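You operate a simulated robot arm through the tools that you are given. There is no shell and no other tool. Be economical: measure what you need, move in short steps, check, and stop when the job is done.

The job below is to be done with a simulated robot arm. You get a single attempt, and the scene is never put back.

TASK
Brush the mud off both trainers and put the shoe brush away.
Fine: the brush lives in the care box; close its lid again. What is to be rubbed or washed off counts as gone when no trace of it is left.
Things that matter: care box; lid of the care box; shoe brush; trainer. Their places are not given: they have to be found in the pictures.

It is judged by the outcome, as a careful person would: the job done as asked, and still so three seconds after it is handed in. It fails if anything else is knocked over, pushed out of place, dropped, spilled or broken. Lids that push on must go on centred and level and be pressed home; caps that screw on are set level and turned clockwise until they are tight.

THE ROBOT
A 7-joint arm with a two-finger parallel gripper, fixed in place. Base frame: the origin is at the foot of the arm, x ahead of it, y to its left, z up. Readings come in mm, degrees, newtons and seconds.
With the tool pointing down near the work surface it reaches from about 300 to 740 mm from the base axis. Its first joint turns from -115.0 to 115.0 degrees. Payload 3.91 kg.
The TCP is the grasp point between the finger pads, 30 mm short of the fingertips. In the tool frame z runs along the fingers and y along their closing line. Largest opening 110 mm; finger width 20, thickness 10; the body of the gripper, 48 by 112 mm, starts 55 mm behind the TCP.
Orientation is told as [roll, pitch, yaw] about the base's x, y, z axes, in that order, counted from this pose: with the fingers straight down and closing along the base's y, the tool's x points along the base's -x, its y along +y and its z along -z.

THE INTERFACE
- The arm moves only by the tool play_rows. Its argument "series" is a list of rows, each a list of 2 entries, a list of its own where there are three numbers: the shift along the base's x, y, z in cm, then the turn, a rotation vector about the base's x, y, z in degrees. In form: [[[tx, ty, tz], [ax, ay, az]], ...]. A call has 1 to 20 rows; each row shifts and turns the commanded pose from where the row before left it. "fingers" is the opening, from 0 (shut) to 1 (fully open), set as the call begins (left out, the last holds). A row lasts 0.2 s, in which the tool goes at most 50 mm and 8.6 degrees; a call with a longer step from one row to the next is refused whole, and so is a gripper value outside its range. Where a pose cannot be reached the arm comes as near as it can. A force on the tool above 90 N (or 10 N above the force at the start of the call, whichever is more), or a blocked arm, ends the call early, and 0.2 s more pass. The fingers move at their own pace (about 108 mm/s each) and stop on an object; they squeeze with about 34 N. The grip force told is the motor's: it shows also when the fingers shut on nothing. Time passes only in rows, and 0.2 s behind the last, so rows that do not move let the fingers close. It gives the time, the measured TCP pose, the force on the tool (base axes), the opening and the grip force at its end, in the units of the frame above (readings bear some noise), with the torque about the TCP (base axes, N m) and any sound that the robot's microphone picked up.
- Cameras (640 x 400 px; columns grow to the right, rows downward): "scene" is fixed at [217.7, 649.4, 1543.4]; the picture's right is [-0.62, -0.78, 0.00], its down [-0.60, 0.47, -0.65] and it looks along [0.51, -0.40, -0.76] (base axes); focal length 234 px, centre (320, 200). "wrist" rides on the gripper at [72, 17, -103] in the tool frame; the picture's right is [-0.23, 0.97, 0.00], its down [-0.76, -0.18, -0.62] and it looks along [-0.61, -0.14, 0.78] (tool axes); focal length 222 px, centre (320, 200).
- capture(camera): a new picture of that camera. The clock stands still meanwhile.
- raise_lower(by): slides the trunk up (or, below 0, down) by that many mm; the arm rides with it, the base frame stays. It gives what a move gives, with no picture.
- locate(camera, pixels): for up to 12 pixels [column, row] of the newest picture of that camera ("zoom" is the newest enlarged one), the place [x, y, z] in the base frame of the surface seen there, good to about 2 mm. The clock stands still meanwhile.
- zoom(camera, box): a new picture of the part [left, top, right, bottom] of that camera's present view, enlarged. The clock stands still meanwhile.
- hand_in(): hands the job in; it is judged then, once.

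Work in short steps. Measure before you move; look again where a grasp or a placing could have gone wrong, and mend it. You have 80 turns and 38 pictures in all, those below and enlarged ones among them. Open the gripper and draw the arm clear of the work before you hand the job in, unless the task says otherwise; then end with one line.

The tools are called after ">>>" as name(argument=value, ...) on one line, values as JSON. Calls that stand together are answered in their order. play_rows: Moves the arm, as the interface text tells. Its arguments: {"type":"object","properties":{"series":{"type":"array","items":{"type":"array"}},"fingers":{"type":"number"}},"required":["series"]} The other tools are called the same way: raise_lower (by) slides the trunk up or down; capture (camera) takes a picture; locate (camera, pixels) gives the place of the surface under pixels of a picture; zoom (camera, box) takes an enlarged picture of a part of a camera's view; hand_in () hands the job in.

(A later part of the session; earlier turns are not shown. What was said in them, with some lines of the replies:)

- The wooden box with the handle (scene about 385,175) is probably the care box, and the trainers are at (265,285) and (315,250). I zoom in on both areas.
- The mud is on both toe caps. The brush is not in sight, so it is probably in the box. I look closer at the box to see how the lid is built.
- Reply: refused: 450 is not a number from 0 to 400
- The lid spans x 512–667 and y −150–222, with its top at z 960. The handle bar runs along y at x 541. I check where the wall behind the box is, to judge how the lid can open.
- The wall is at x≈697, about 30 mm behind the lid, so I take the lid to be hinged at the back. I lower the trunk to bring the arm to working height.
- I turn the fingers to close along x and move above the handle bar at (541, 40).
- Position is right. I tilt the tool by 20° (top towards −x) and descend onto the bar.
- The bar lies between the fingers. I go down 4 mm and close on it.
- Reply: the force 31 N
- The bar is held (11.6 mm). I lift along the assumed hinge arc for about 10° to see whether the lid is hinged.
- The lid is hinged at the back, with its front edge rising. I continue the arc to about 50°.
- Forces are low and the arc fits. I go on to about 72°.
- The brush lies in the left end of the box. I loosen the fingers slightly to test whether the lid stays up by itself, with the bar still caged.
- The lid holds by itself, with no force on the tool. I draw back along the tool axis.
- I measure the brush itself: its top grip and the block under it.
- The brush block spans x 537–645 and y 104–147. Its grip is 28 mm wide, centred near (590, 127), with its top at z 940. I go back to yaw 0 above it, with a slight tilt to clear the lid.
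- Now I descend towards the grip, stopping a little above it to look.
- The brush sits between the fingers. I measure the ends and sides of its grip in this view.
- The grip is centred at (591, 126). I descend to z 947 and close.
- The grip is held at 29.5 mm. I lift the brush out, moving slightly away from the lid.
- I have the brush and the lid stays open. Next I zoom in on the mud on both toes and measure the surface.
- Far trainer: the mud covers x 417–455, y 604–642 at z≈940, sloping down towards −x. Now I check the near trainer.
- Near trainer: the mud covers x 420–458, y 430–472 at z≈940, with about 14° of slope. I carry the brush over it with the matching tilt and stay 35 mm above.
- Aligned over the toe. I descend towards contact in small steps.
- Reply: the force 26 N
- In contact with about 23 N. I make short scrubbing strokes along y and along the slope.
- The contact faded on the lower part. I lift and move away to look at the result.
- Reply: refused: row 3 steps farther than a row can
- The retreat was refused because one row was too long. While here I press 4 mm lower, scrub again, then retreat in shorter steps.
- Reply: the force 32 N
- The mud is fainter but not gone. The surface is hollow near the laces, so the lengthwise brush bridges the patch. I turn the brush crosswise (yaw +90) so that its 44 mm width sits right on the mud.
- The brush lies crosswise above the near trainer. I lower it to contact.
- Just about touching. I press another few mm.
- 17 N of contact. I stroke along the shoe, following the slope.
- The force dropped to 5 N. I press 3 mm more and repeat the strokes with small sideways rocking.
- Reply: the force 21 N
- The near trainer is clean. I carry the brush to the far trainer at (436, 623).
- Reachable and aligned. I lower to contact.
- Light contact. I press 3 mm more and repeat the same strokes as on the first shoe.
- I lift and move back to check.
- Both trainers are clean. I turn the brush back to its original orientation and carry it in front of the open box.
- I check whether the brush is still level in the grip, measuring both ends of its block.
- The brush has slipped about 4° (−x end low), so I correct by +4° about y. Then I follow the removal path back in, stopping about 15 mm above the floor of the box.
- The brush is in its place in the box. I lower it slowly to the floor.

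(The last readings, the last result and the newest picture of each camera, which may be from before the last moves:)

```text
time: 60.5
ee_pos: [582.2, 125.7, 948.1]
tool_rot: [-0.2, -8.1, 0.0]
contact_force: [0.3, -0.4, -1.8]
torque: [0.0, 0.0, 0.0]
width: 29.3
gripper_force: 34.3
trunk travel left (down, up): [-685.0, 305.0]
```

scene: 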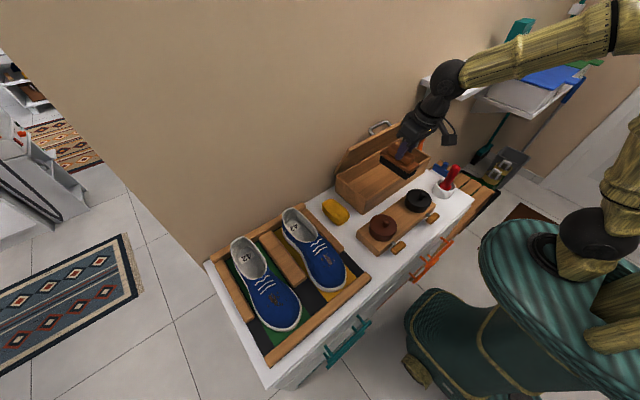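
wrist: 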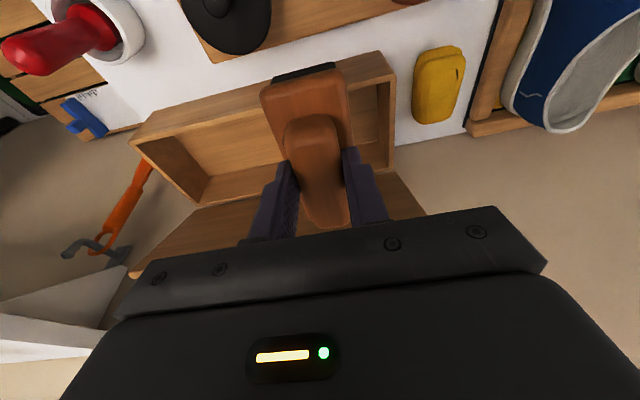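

>>> play_rows(series=[[[0, 0, -0.2], [0, 0, 0]], [[0, 0, 0], [0, 0, 0]]])

```text
time: 61.1
ee_pos: [580.9, 123.7, 946.3]
tool_rot: [-0.1, -8.0, -0.1]
contact_force: [-0.7, 0.0, -1.3]
torque: [-0.01, 0.0, 0.03]
width: 29.6
gripper_force: 33.7
trunk travel left (down, up): [-685.0, 305.0]
```

>>> play_rows(series=[[[0, 0, -0.2], [0, 0, 0]], [[0, 0, -0.2], [0, 0, 0]], [[0, 0, 0], [0, 0, 0]]])

```text
time: 61.9
ee_pos: [581.6, 125.4, 942.8]
tool_rot: [0.0, -8.0, 0.0]
contact_force: [0.2, 1.2, 3.3]
torque: [0.1, 0.24, -0.01]
width: 29.5
gripper_force: 34.0
trunk travel left (down, up): [-685.0, 305.0]
```

First contact with the floor. I settle 1.5 mm more, then open part way.

>>> play_rows(series=[[[0, 0, -0.15], [0, 0, 0]], [[0, 0, 0], [0, 0, 0]]])

>>> play_rows(fingers=0.5, series=[[[0, 0, 0], [0, 0, 0]], [[0, 0, 0], [0, 0, 0]]])

>>> play_rows(series=[[[0, 0, 1], [0, 0, 0]], [[-0.3, 0, 3], [0, 0, 0]], [[-0.5, 0, 4], [0, 0, 0]], [[-1.5, 0, 4], [0, 0, 0]], [[-3, 0, 4], [0, 0, 0]], [[-4, 0, 2], [0, 0, 0]]])

>>> zoom(camera="scene", box=[320, 115, 450, 215])

```text
time: 62.5
ee_pos: [581.4, 124.8, 943.6]
tool_rot: [-0.1, -8.3, 0.1]
contact_force: [1.3, -0.2, 20.1]
torque: [0.01, 0.8, 0.03]
width: 29.5
gripper_force: 33.9
trunk travel left (down, up): [-685.0, 305.0]
```

```text
time: 63.1
ee_pos: [579.1, 124.6, 942.9]
tool_rot: [-0.1, -8.1, 0.1]
contact_force: [1.5, 1.2, 10.7]
torque: [0.35, 0.04, -0.01]
width: 55.4
gripper_force: 0.7
trunk travel left (down, up): [-685.0, 305.0]
```

```text
time: 64.5
ee_pos: [484.2, 123.2, 1125.1]
tool_rot: [-0.1, -8.1, -0.1]
contact_force: [-0.3, -0.1, -0.5]
torque: [0.02, -0.01, 0.01]
width: 54.9
gripper_force: 0.0
trunk travel left (down, up): [-685.0, 305.0]
```

```text
4.00 times, centred on (385, 165) of scene
```

zoom: 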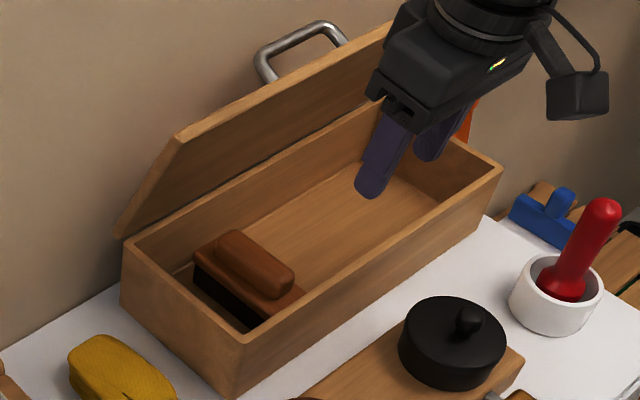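

The brush rests flat in the box. Now the lid: I go back to the staging pose above it (531, 40, 1203), with yaw −90 and the 20° tilt.

>>> play_rows(fingers=0.25, series=[[[0, 0, 4], [0, 8, 0]], [[0, 0, 3.8], [0, 0, 0]], [[0.4, -0.7, 0], [0, 0, -8.2]], [[0.4, -0.7, 0], [0, 0, -8.2]], [[0.4, -0.7, 0], [0, 0, -8.2]], [[0.4, -0.7, 0], [0, 0, -8.2]], [[0.4, -0.7, 0], [0, 0, -8.2]], [[0.4, -0.8, 0], [0, 0, -8.2]], [[0.4, -0.8, 0], [0, 0, -8.2]], [[0.4, -0.8, 0], [0, 0, -8.2]], [[0.5, -0.8, 0], [0, 0, -8.2]], [[0.5, -0.8, 0], [0, 0, -8.2]], [[0.5, -0.8, 0], [0, 0, -8.0]], [[0, 0, 0], [0, -7, 0]], [[0, 0, 0], [0, -7, 0]], [[0, 0, 0], [0, -6, 0]]])

>>> capture(camera="wrist")

>>> locate(camera="wrist", pixels=[[401, 90], [384, 45], [384, 135], [400, 60], [400, 115], [405, 85]])

```text
time: 67.9
ee_pos: [533.3, 42.0, 1200.7]
tool_rot: [20.0, 0.0, -90.0]
contact_force: [-0.3, 0.0, -0.3]
torque: [0.02, 0.0, 0.03]
width: 27.3
gripper_force: 0.0
trunk travel left (down, up): [-685.0, 305.0]
```

```text
8 pictures are left
```

wrist: 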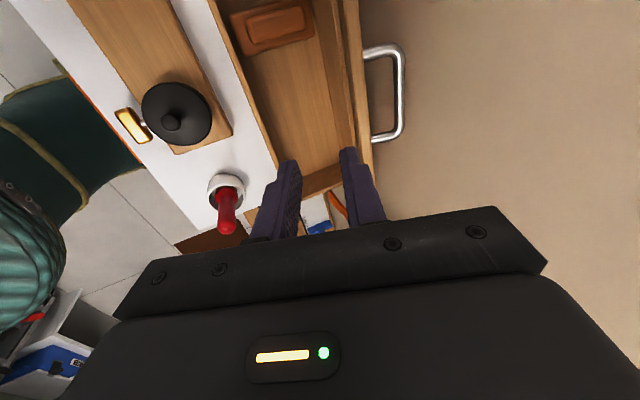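

```text
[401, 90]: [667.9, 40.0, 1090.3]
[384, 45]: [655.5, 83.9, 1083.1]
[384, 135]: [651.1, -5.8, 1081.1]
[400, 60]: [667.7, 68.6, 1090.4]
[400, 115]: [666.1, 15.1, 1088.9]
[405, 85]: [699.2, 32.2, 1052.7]
```

The handle is where I left it, at (668, 40, 1088). I approach along the same line as the retreat.

>>> play_rows(series=[[[4, -0.1, 0], [0, 0, 0]], [[4, -0.1, -2], [0, 0, 0]], [[2.9, 0, -2.3], [0, 0, 0]], [[0.7, 0, -1.9], [0, 0, 0]], [[0.65, 0, -1.9], [0, 0, 0]], [[0.65, 0, -1.9], [0, 0, 0]]])

>>> capture(camera="wrist")

```text
time: 69.3
ee_pos: [663.8, 39.5, 1098.0]
tool_rot: [19.8, 0.0, -90.1]
contact_force: [0.5, 0.6, -0.1]
torque: [0.0, -0.01, -0.04]
width: 27.2
gripper_force: 0.0
trunk travel left (down, up): [-685.0, 305.0]
```

```text
7 pictures are left
```

wrist: 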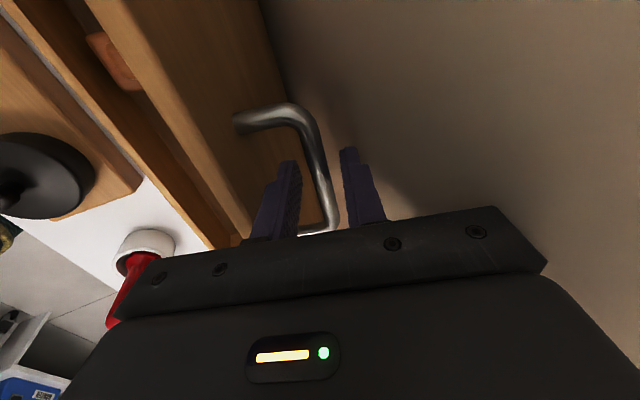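

The bar is between the fingers. I grip it and swing the lid back down along the reversed arc, in two parts.

>>> play_rows(fingers=0, series=[[[0, 0, 0], [0, 0, 0]], [[0, 0, 0], [0, 0, 0]], [[-0.4, 0, 0], [0, 0, 0]], [[-1.14, 0, -0.07], [0, 0, 0]], [[-1.13, 0, -0.17], [0, 0, 0]], [[-1.12, 0, -0.27], [0, 0, 0]], [[-1.08, 0, -0.35], [0, 0, 0]]])

>>> play_rows(series=[[[-1.05, 0, -0.47], [0, 0, 0]], [[-1.0, 0, -0.53], [0, 0, 0]], [[-0.95, 0, -0.64], [0, 0, 0]], [[-0.9, 0, -0.7], [0, 0, 0]], [[-0.83, 0, -0.79], [0, 0, 0]], [[-0.76, 0, -0.85], [0, 0, 0]]])

```text
time: 70.9
ee_pos: [613.6, 40.0, 1090.5]
tool_rot: [19.7, 0.0, -90.1]
contact_force: [2.8, -2.7, -5.5]
torque: [0.29, -0.18, -0.25]
width: 11.4
gripper_force: 45.3
trunk travel left (down, up): [-685.0, 305.0]
```

```text
time: 72.3
ee_pos: [560.4, 40.0, 1051.4]
tool_rot: [19.8, 0.0, -89.9]
contact_force: [5.2, 1.5, -2.0]
torque: [0.5, -0.25, -0.03]
width: 11.5
gripper_force: 45.7
trunk travel left (down, up): [-685.0, 305.0]
```

The arc tracks well with low forces. I finish closing.

>>> play_rows(series=[[[-0.66, 0, -0.92], [0, 0, 0]], [[-0.62, 0, -0.97], [0, 0, 0]], [[-0.45, 0, -1.0], [0, 0, 0]], [[-0.3, 0, -0.8], [0, 0, 0]], [[-0.05, 0, -0.3], [0, 0, 0]]])

>>> zoom(camera="scene", box=[310, 110, 490, 230])

```text
time: 73.5
ee_pos: [540.2, 40.3, 1014.9]
tool_rot: [20.5, 0.1, -90.1]
contact_force: [2.6, -0.6, 28.1]
torque: [-0.2, -0.3, -0.15]
width: 11.5
gripper_force: 45.1
trunk travel left (down, up): [-685.0, 305.0]
```

```text
3.33 times, centred on (400, 170) of scene
```

zoom: 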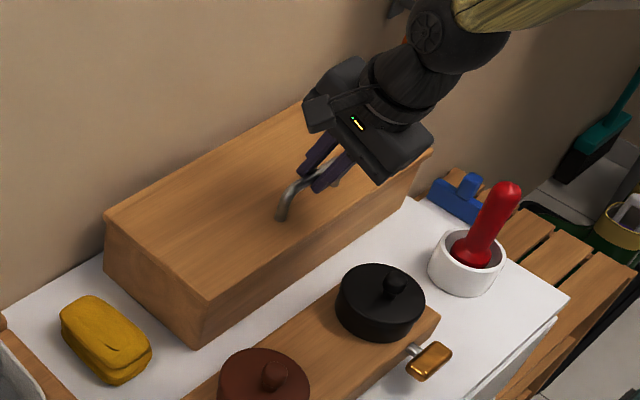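

The lid is closed, with 28 N pressing it down. I open the fingers and withdraw along the tool axis.

>>> play_rows(fingers=0.4, series=[[[0, 0, 0], [0, 0, 0]], [[0, 0, 0], [0, 0, 0]], [[-0.7, 0, 1.9], [0, 0, 0]], [[-0.7, 0, 1.9], [0, 0, 0]], [[-0.7, 0, 1.9], [0, 0, 0]], [[-2, 0, 4], [0, 0, 0]], [[-3, 0, 3.5], [0, 0, 0]], [[-3, 0, 3.5], [0, 0, 0]]])

>>> zoom(camera="scene", box=[325, 125, 445, 215])

>>> locate(camera="zoom", pixels=[[110, 220], [237, 322], [525, 133], [393, 58], [300, 260]])

>>> capture(camera="scene")

```text
time: 75.3
ee_pos: [437.3, 37.7, 1179.3]
tool_rot: [19.9, 0.0, -90.0]
contact_force: [-0.8, 0.4, 0.4]
torque: [0.01, 0.01, 0.01]
width: 44.0
gripper_force: 0.0
trunk travel left (down, up): [-685.0, 305.0]
```

```text
4.44 times, centred on (385, 170) of scene
```

zoom: 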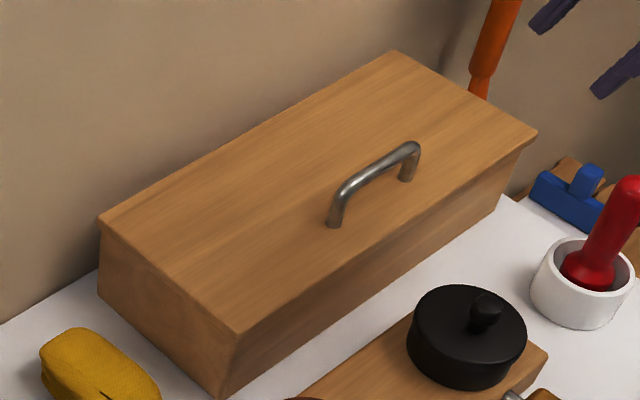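

```text
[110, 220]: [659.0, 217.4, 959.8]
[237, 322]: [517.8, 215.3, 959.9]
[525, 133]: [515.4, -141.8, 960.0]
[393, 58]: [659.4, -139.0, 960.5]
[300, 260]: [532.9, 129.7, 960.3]
```

```text
4 pictures are left
```

scene: 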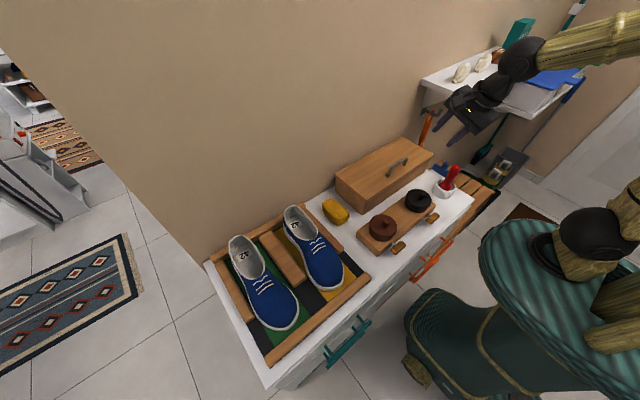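

The lid lies flat at z 960, as at the start, the brush is inside and both trainers look clean. I take one last close look at the toes and open the gripper fully.

>>> play_rows(fingers=1, series=[[[-1, 0, 3], [0, 0, 0]], [[0, 0, 0], [0, 0, 0]], [[0, 0, 0], [0, 0, 0]]])

>>> zoom(camera="scene", box=[306, 238, 346, 282])

>>> zoom(camera="scene", box=[252, 274, 296, 322])

```text
time: 76.1
ee_pos: [427.2, 38.4, 1209.4]
tool_rot: [19.9, 0.0, -90.0]
contact_force: [0.5, 0.1, 0.4]
torque: [-0.01, 0.03, -0.02]
width: 109.9
gripper_force: 0.1
trunk travel left (down, up): [-685.0, 305.0]
```

```text
9.09 times, centred on (326, 260) of scene
```

zoom: 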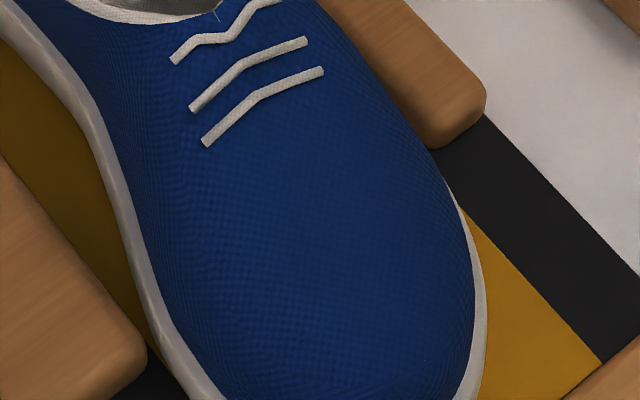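

```text
8.33 times, centred on (274, 298) of scene
```

zoom: 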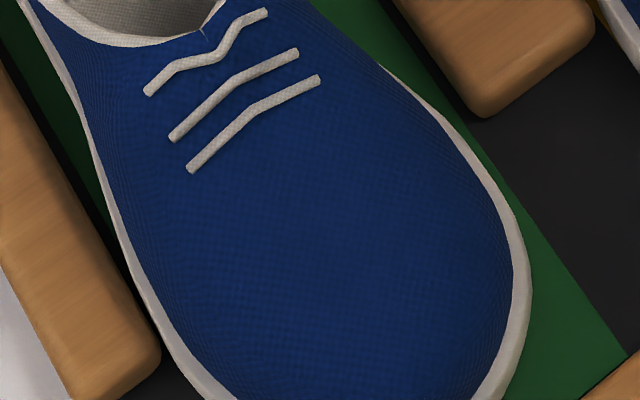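

No trace of mud is left on either toe, the arm is clear and the gripper is open. I hand the job in.

>>> hand_in()

```text
The job is handed in.
```

Both trainers are brushed clean with no mud showing in close-ups (each slid a few mm in the tray), the brush is back in the care box, and the lid is closed flat.
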